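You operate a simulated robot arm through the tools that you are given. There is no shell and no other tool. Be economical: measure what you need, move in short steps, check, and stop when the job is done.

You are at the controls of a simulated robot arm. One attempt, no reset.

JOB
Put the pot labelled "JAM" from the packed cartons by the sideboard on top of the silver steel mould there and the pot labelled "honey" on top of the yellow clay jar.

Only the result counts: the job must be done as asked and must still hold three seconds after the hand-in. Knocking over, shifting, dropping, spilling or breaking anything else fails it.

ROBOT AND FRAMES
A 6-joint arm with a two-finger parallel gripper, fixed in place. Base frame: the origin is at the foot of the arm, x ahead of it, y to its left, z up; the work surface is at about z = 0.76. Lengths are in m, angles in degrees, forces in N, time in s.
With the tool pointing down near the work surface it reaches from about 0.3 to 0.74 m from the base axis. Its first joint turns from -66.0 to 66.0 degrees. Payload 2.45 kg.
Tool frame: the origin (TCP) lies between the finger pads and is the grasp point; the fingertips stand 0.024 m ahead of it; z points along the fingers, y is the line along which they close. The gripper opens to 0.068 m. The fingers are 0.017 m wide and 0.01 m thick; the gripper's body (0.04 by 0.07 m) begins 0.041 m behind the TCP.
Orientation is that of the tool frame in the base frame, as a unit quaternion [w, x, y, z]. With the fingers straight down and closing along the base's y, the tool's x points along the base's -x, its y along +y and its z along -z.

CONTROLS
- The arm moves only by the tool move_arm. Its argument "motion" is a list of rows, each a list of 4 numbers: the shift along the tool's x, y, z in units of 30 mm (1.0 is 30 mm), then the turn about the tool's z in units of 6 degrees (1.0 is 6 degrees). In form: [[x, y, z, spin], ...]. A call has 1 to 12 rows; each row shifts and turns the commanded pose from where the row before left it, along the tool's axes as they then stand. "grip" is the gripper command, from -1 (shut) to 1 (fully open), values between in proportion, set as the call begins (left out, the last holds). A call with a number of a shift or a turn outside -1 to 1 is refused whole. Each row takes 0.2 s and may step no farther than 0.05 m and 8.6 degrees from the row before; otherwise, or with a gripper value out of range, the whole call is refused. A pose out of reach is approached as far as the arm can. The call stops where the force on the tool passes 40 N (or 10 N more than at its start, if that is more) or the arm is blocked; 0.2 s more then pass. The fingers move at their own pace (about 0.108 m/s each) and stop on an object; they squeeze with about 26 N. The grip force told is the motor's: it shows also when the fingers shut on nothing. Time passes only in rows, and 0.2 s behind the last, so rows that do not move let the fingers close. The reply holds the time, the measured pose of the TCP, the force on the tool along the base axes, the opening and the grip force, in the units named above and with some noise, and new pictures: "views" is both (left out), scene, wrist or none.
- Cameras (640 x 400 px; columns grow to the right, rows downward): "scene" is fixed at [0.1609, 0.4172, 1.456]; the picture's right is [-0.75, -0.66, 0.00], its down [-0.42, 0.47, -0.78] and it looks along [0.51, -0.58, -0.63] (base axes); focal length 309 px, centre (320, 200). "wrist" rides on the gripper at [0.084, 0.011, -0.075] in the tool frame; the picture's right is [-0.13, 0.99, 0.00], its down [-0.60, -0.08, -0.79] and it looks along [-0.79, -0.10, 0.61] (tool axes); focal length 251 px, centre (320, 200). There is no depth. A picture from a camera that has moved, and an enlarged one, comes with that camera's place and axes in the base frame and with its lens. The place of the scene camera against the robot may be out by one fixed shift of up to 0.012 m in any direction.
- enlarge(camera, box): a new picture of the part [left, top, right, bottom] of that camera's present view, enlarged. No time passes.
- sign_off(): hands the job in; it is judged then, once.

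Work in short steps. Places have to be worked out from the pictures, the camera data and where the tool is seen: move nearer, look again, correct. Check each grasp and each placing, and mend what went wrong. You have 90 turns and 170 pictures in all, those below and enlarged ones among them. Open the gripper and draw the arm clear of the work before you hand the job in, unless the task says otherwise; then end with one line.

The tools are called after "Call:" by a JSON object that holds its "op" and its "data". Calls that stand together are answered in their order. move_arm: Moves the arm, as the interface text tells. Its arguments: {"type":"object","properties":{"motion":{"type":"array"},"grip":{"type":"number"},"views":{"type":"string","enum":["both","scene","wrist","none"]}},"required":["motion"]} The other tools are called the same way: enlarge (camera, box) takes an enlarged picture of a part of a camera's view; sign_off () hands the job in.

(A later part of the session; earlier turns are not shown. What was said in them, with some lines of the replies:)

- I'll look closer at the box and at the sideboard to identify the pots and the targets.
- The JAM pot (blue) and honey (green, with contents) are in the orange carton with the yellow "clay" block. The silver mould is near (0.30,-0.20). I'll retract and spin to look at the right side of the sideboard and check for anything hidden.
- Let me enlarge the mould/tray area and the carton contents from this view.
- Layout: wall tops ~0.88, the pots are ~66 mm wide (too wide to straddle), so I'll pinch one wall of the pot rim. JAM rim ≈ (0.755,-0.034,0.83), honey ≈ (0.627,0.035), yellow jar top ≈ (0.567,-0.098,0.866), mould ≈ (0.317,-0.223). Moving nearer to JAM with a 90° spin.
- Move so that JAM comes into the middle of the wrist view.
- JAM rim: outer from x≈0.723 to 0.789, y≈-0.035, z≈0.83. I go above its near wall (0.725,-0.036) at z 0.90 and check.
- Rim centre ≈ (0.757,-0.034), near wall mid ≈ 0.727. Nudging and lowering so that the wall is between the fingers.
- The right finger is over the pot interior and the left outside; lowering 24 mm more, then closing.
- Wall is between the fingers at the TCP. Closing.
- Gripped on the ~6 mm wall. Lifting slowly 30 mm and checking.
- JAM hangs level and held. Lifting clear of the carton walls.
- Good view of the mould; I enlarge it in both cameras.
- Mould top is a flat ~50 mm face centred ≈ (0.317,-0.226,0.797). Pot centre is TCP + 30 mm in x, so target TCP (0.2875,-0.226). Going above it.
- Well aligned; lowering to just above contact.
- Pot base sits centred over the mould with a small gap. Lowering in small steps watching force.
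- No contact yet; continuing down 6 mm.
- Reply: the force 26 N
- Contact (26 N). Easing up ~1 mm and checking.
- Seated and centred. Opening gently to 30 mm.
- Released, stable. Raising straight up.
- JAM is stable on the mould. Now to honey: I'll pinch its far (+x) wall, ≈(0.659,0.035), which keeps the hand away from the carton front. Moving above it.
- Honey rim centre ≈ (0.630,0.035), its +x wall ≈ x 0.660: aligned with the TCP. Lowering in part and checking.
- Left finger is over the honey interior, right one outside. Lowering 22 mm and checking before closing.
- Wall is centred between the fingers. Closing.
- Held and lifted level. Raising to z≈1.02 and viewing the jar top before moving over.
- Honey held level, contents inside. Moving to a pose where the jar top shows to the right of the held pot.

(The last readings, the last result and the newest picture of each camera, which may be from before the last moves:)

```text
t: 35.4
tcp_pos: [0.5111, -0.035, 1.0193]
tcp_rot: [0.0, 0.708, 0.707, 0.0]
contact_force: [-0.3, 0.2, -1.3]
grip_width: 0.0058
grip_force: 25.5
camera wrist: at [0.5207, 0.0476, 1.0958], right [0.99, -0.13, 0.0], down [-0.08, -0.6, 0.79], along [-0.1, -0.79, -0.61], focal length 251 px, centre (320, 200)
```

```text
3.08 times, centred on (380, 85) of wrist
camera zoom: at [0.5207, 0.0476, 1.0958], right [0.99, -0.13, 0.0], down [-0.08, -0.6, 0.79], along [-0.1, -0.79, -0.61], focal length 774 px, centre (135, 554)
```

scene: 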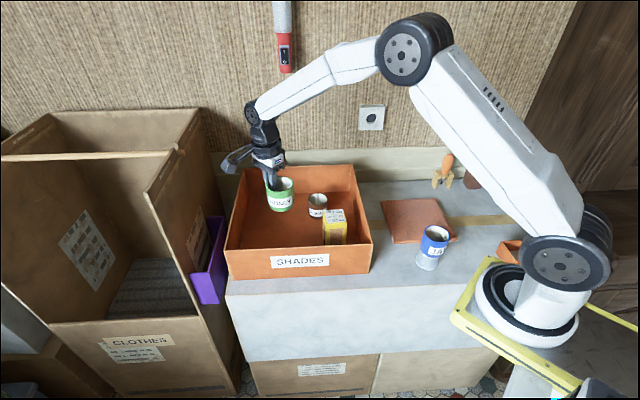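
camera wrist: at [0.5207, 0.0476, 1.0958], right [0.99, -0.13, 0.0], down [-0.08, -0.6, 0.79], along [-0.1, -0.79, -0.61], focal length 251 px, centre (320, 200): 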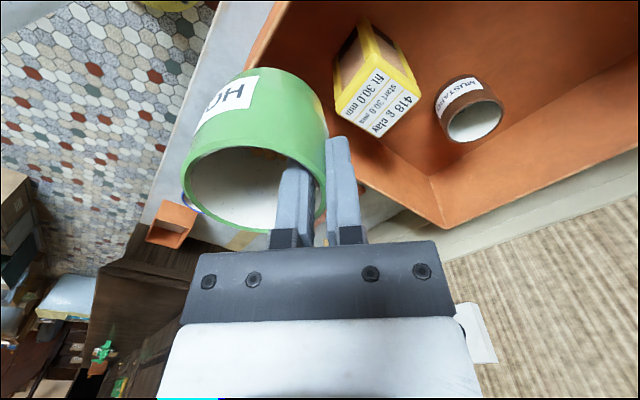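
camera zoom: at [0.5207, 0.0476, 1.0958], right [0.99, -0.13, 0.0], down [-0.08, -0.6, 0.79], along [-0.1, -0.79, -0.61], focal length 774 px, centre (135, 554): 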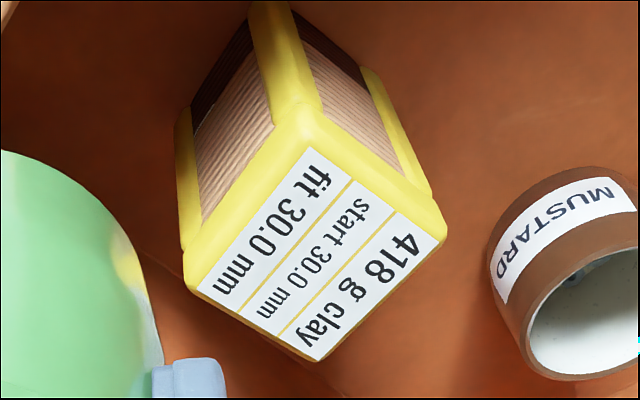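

Jar top: flat 50 mm square centred ≈ (0.560,-0.099,0.865). Honey centre is TCP −30 mm in x, so target TCP (0.590,-0.097). Moving over it.

Call:
{"op": "move_arm", "data": {"motion": [[-0.5, 0.66, 0, 0], [-0.52, 0.66, 0, 0], [-0.52, 0.66, 0, 0], [-0.53, 0.65, 0, 0], [0, 0, 0.6, 0], [0, 0, 0.7, 0], [0, 0, 0.5, 0], [0, 0, 0, 0]]}}

Call:
{"op": "enlarge", "data": {"camera": "scene", "box": [280, 150, 390, 260]}}

```text
t: 37.2
tcp_pos: [0.5901, -0.0974, 0.9633]
tcp_rot: [0.0, 0.707, 0.707, 0.0]
contact_force: [1.1, -0.7, -1.2]
grip_width: 0.0056
grip_force: 26.0
camera wrist: at [0.6005, -0.014, 1.0393], right [0.99, -0.13, 0.0], down [-0.08, -0.6, 0.79], along [-0.1, -0.79, -0.61], focal length 251 px, centre (320, 200)
```

scene: 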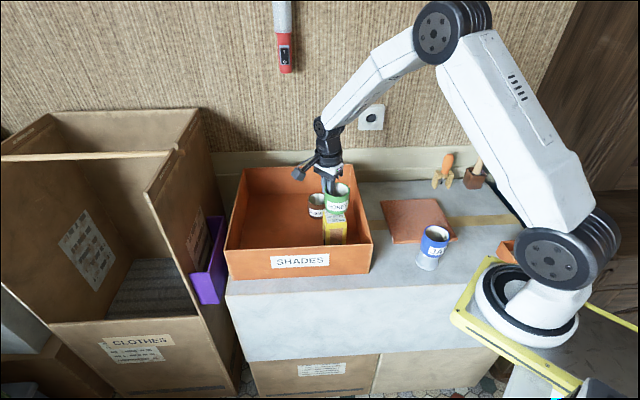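
wrist: 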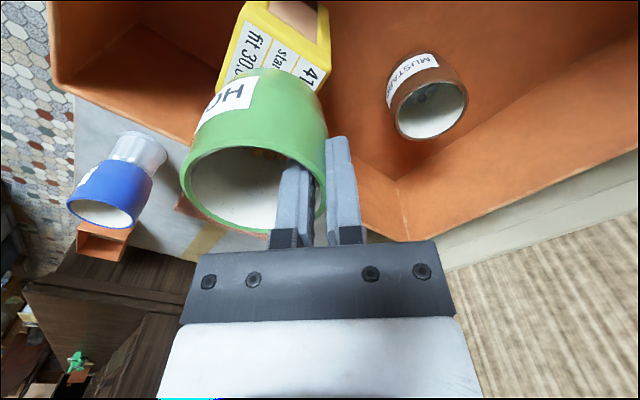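

```text
3.64 times, centred on (335, 205) of scene
camera zoom: at [0.1609, 0.4172, 1.456], right [-0.75, -0.66, 0.0], down [-0.42, 0.47, -0.78], along [0.51, -0.58, -0.63], focal length 1124 px, centre (266, 182)
```

zoom: 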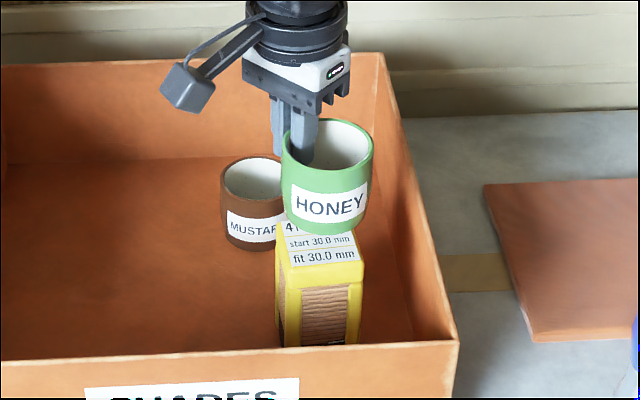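

Alignment looks right within a few mm. Lowering to ~0.943 then in small steps.

Call:
{"op": "move_arm", "data": {"motion": [[0, 0, 0.3, 0], [0, 0, 0.2, 0], [0, 0, 0.15, 0], [0, 0, 0, 0]], "views": "none"}}

Call:
{"op": "enlarge", "data": {"camera": "scene", "box": [290, 160, 380, 250]}}

```text
t: 38.2
tcp_pos: [0.5895, -0.0977, 0.9443]
tcp_rot: [0.0, 0.707, 0.707, 0.0]
contact_force: [0.4, 0.1, -1.7]
grip_width: 0.0055
grip_force: 25.8
```

```text
4.44 times, centred on (335, 205) of scene
camera zoom: at [0.1609, 0.4172, 1.456], right [-0.75, -0.66, 0.0], down [-0.42, 0.47, -0.78], along [0.51, -0.58, -0.63], focal length 1374 px, centre (253, 178)
```

zoom: 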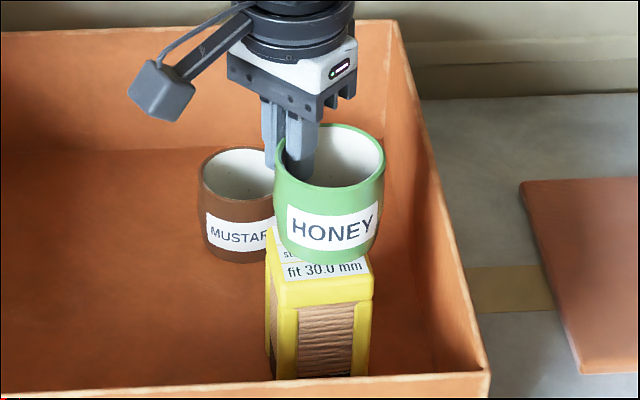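

Good alignment. Stepping down until contact.

Call:
{"op": "move_arm", "data": {"motion": [[0.03, 0.04, 0.1, 0], [0, 0, 0.08, 0], [0, 0, 0.07, 0], [0, 0, 0, 0]], "views": "none"}}

```text
t: 39.2
tcp_pos: [0.5919, -0.0971, 0.9382]
tcp_rot: [0.003, 0.707, 0.708, 0.001]
contact_force: [-4.6, -0.7, 28.1]
grip_width: 0.0058
grip_force: 25.9
```

Contact at z≈0.939 (28 N). Easing up ~1.5 mm and looking.

Call:
{"op": "move_arm", "data": {"motion": [[0, 0, -0.05, 0], [0, 0, 0, 0]]}}

Call:
{"op": "enlarge", "data": {"camera": "scene", "box": [290, 160, 380, 250]}}

```text
t: 39.8
tcp_pos: [0.5907, -0.0969, 0.9388]
tcp_rot: [0.001, 0.708, 0.707, 0.0]
contact_force: [-0.9, -5.2, 17.3]
grip_width: 0.0056
grip_force: 26.1
camera wrist: at [0.6014, -0.0142, 1.0152], right [0.99, -0.13, 0.0], down [-0.08, -0.6, 0.79], along [-0.1, -0.79, -0.61], focal length 251 px, centre (320, 200)
```

scene: 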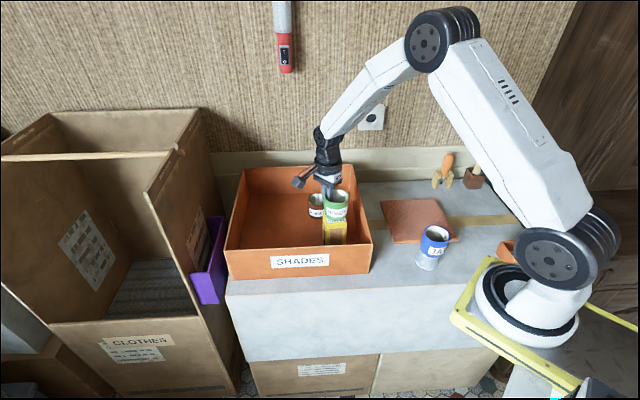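
wrist: 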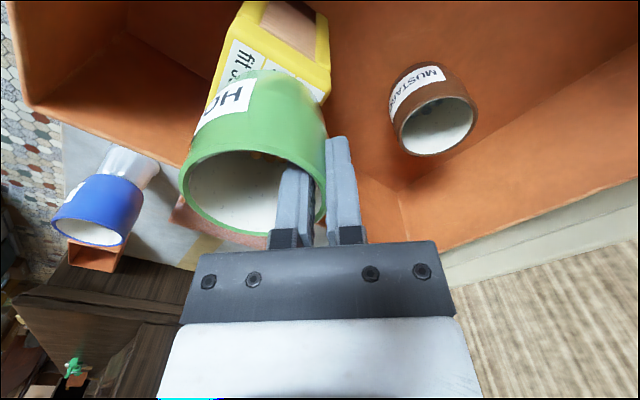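

```text
4.44 times, centred on (335, 205) of scene
camera zoom: at [0.1605, 0.4171, 1.4561], right [-0.75, -0.66, 0.0], down [-0.42, 0.47, -0.78], along [0.51, -0.58, -0.63], focal length 1374 px, centre (253, 178)
```

zoom: 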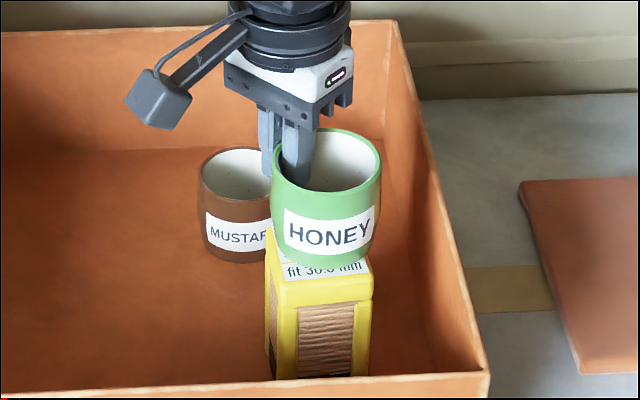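

Contact height implies jar top ≈0.872, which shifts my centre estimate to ≈(0.556,-0.094); the pot looks ~6 mm too far from the scene camera. I'll lift 6 mm, shift, and set down again.

Call:
{"op": "move_arm", "data": {"motion": [[0, 0, -0.2, 0], [0.1, -0.06, 0, 0], [0.1, -0.06, 0, 0], [0, 0, 0, 0]], "views": "none"}}

Call:
{"op": "move_arm", "data": {"motion": [[0, 0, 0.06, 0], [0, 0, 0.06, 0], [0, 0, 0.04, 0], [0, 0, 0, 0]], "views": "none"}}

Call:
{"op": "enlarge", "data": {"camera": "scene", "box": [290, 160, 380, 250]}}

```text
t: 40.8
tcp_pos: [0.5881, -0.0912, 0.9465]
tcp_rot: [0.0, 0.707, 0.707, 0.0]
contact_force: [0.4, -0.1, -1.3]
grip_width: 0.0058
grip_force: 26.0
```

```text
t: 41.8
tcp_pos: [0.5881, -0.0899, 0.941]
tcp_rot: [0.0, 0.707, 0.707, 0.0]
contact_force: [0.9, 0.2, -3.3]
grip_width: 0.0057
grip_force: 25.9
```

```text
4.44 times, centred on (335, 205) of scene
camera zoom: at [0.1609, 0.4172, 1.456], right [-0.75, -0.66, 0.0], down [-0.42, 0.47, -0.78], along [0.51, -0.58, -0.63], focal length 1374 px, centre (253, 178)
```

zoom: 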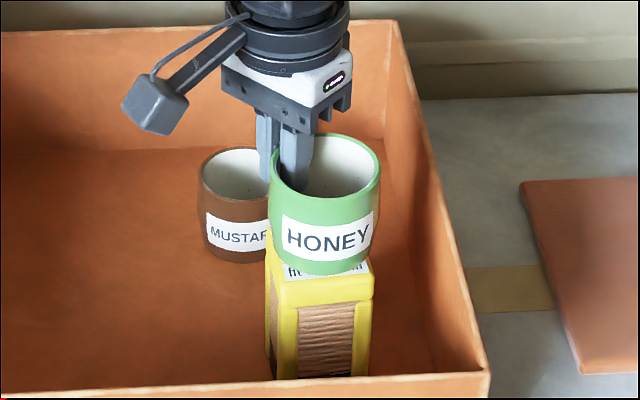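

Centred now. Lowering ~1.5 mm to touch.

Call:
{"op": "move_arm", "data": {"motion": [[0, 0, 0.03, 0], [0, 0, 0.02, 0], [0, 0, 0, 0]], "views": "none"}}

```text
t: 42.6
tcp_pos: [0.5871, -0.0907, 0.9387]
tcp_rot: [0.0, 0.707, 0.707, 0.0]
contact_force: [0.5, -0.5, -0.9]
grip_width: 0.0058
grip_force: 25.8
```

Call:
{"op": "move_arm", "data": {"motion": [[0, 0, 0.03, 0], [0, 0, 0, 0]], "views": "none"}}

```text
t: 43.2
tcp_pos: [0.588, -0.0901, 0.9385]
tcp_rot: [0.001, 0.707, 0.707, 0.001]
contact_force: [-0.7, 0.7, 6.5]
grip_width: 0.0058
grip_force: 25.9
```

Light contact, 6.5 N. Releasing to ~24 mm opening.

Call:
{"op": "move_arm", "data": {"motion": [[0, 0, 0, 0], [0, 0, 0, 0]], "grip": -0.3}}

```text
t: 43.8
tcp_pos: [0.5874, -0.0898, 0.9383]
tcp_rot: [0.0, 0.707, 0.707, 0.0]
contact_force: [-0.4, 0.6, 0.1]
grip_width: 0.0236
grip_force: 0.1
camera wrist: at [0.5976, -0.0074, 1.0145], right [0.99, -0.13, 0.0], down [-0.08, -0.6, 0.79], along [-0.1, -0.79, -0.61], focal length 251 px, centre (320, 200)
```

scene: 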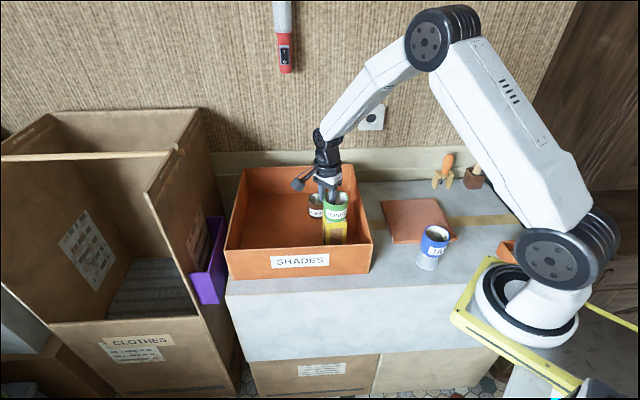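
wrist: 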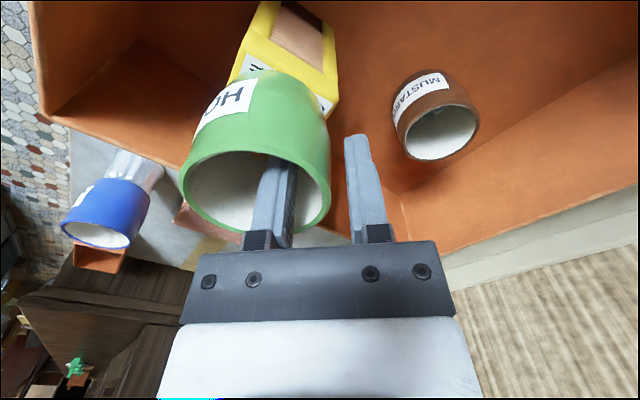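

Honey stays put. Raising straight up, then drawing away.

Call:
{"op": "move_arm", "data": {"motion": [[0, 0, -0.4, 0], [0, 0, -0.6, 0], [0, 0, -0.8, 0], [0, 0, -1, 0], [0, 0, -1, 0], [0, 0, -1, 0], [0.8, 0, -0.3, 0], [1, 0, 0, 0], [1, 0, 0, 0], [1, 0, 0, 0], [0, 0, 0, 0]], "grip": -0.3}}

Call:
{"op": "enlarge", "data": {"camera": "scene", "box": [280, 160, 460, 280]}}

```text
t: 46.2
tcp_pos: [0.5848, 0.0265, 1.0916]
tcp_rot: [0.001, 0.707, 0.707, 0.0]
contact_force: [0.4, 0.9, 0.2]
grip_width: 0.0238
grip_force: 0.0
camera wrist: at [0.5967, 0.1093, 1.1671], right [0.99, -0.13, 0.0], down [-0.08, -0.6, 0.79], along [-0.1, -0.79, -0.61], focal length 251 px, centre (320, 200)
```

scene: 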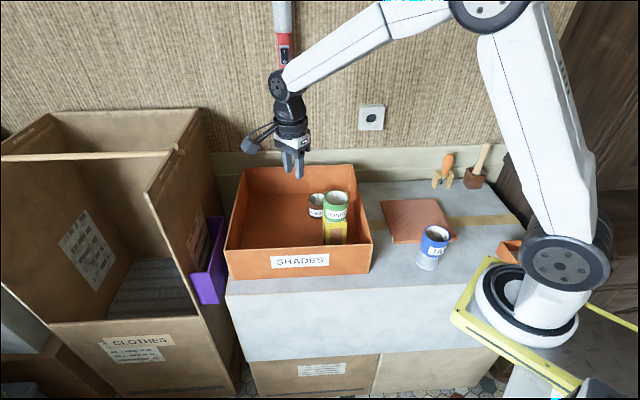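
wrist: 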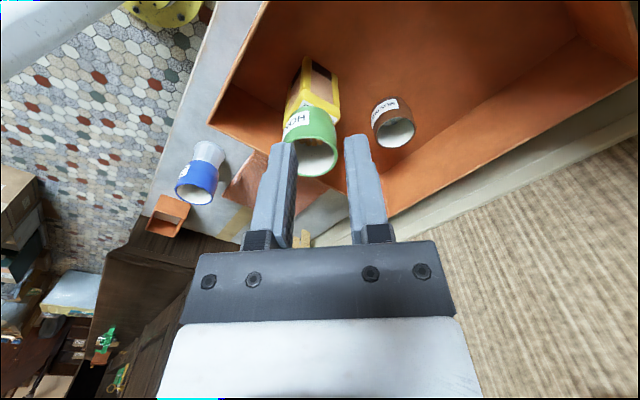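

```text
3.33 times, centred on (370, 220) of scene
camera zoom: at [0.1609, 0.4172, 1.456], right [-0.75, -0.66, 0.0], down [-0.42, 0.47, -0.78], along [0.51, -0.58, -0.63], focal length 1031 px, centre (153, 133)
```

zoom: 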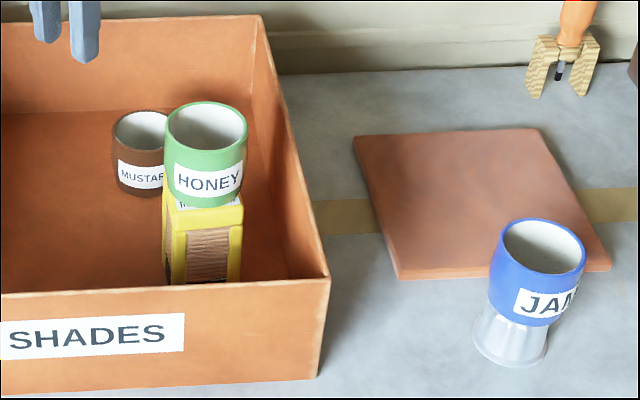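

Both pots stand squarely on their targets. Opening the gripper fully, with the arm clear, before hand-in.

Call:
{"op": "move_arm", "data": {"motion": [[0, 0, -0.5, 0], [0, 0, 0, 0], [0, 0, 0, 0]], "grip": 1, "views": "scene"}}

```text
t: 47.0
tcp_pos: [0.5872, 0.0246, 1.1062]
tcp_rot: [-0.001, 0.707, 0.707, 0.0]
contact_force: [-0.4, 0.2, 0.3]
grip_width: 0.0679
grip_force: 0.0
```

scene: 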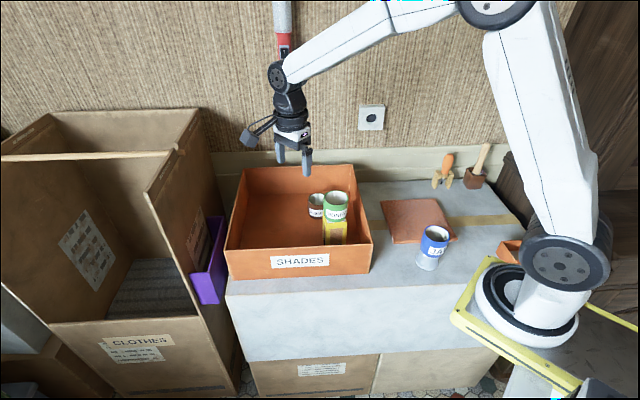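

Everything is stable, so I hand in.

Call:
{"op": "sign_off", "data": {}}

```text
The job is handed in.
```

The JAM pot stands on the silver mould and the honey pot on the yellow clay jar; both were steady in the last picture, with nothing else seen to move and the arm clear at hand-in.
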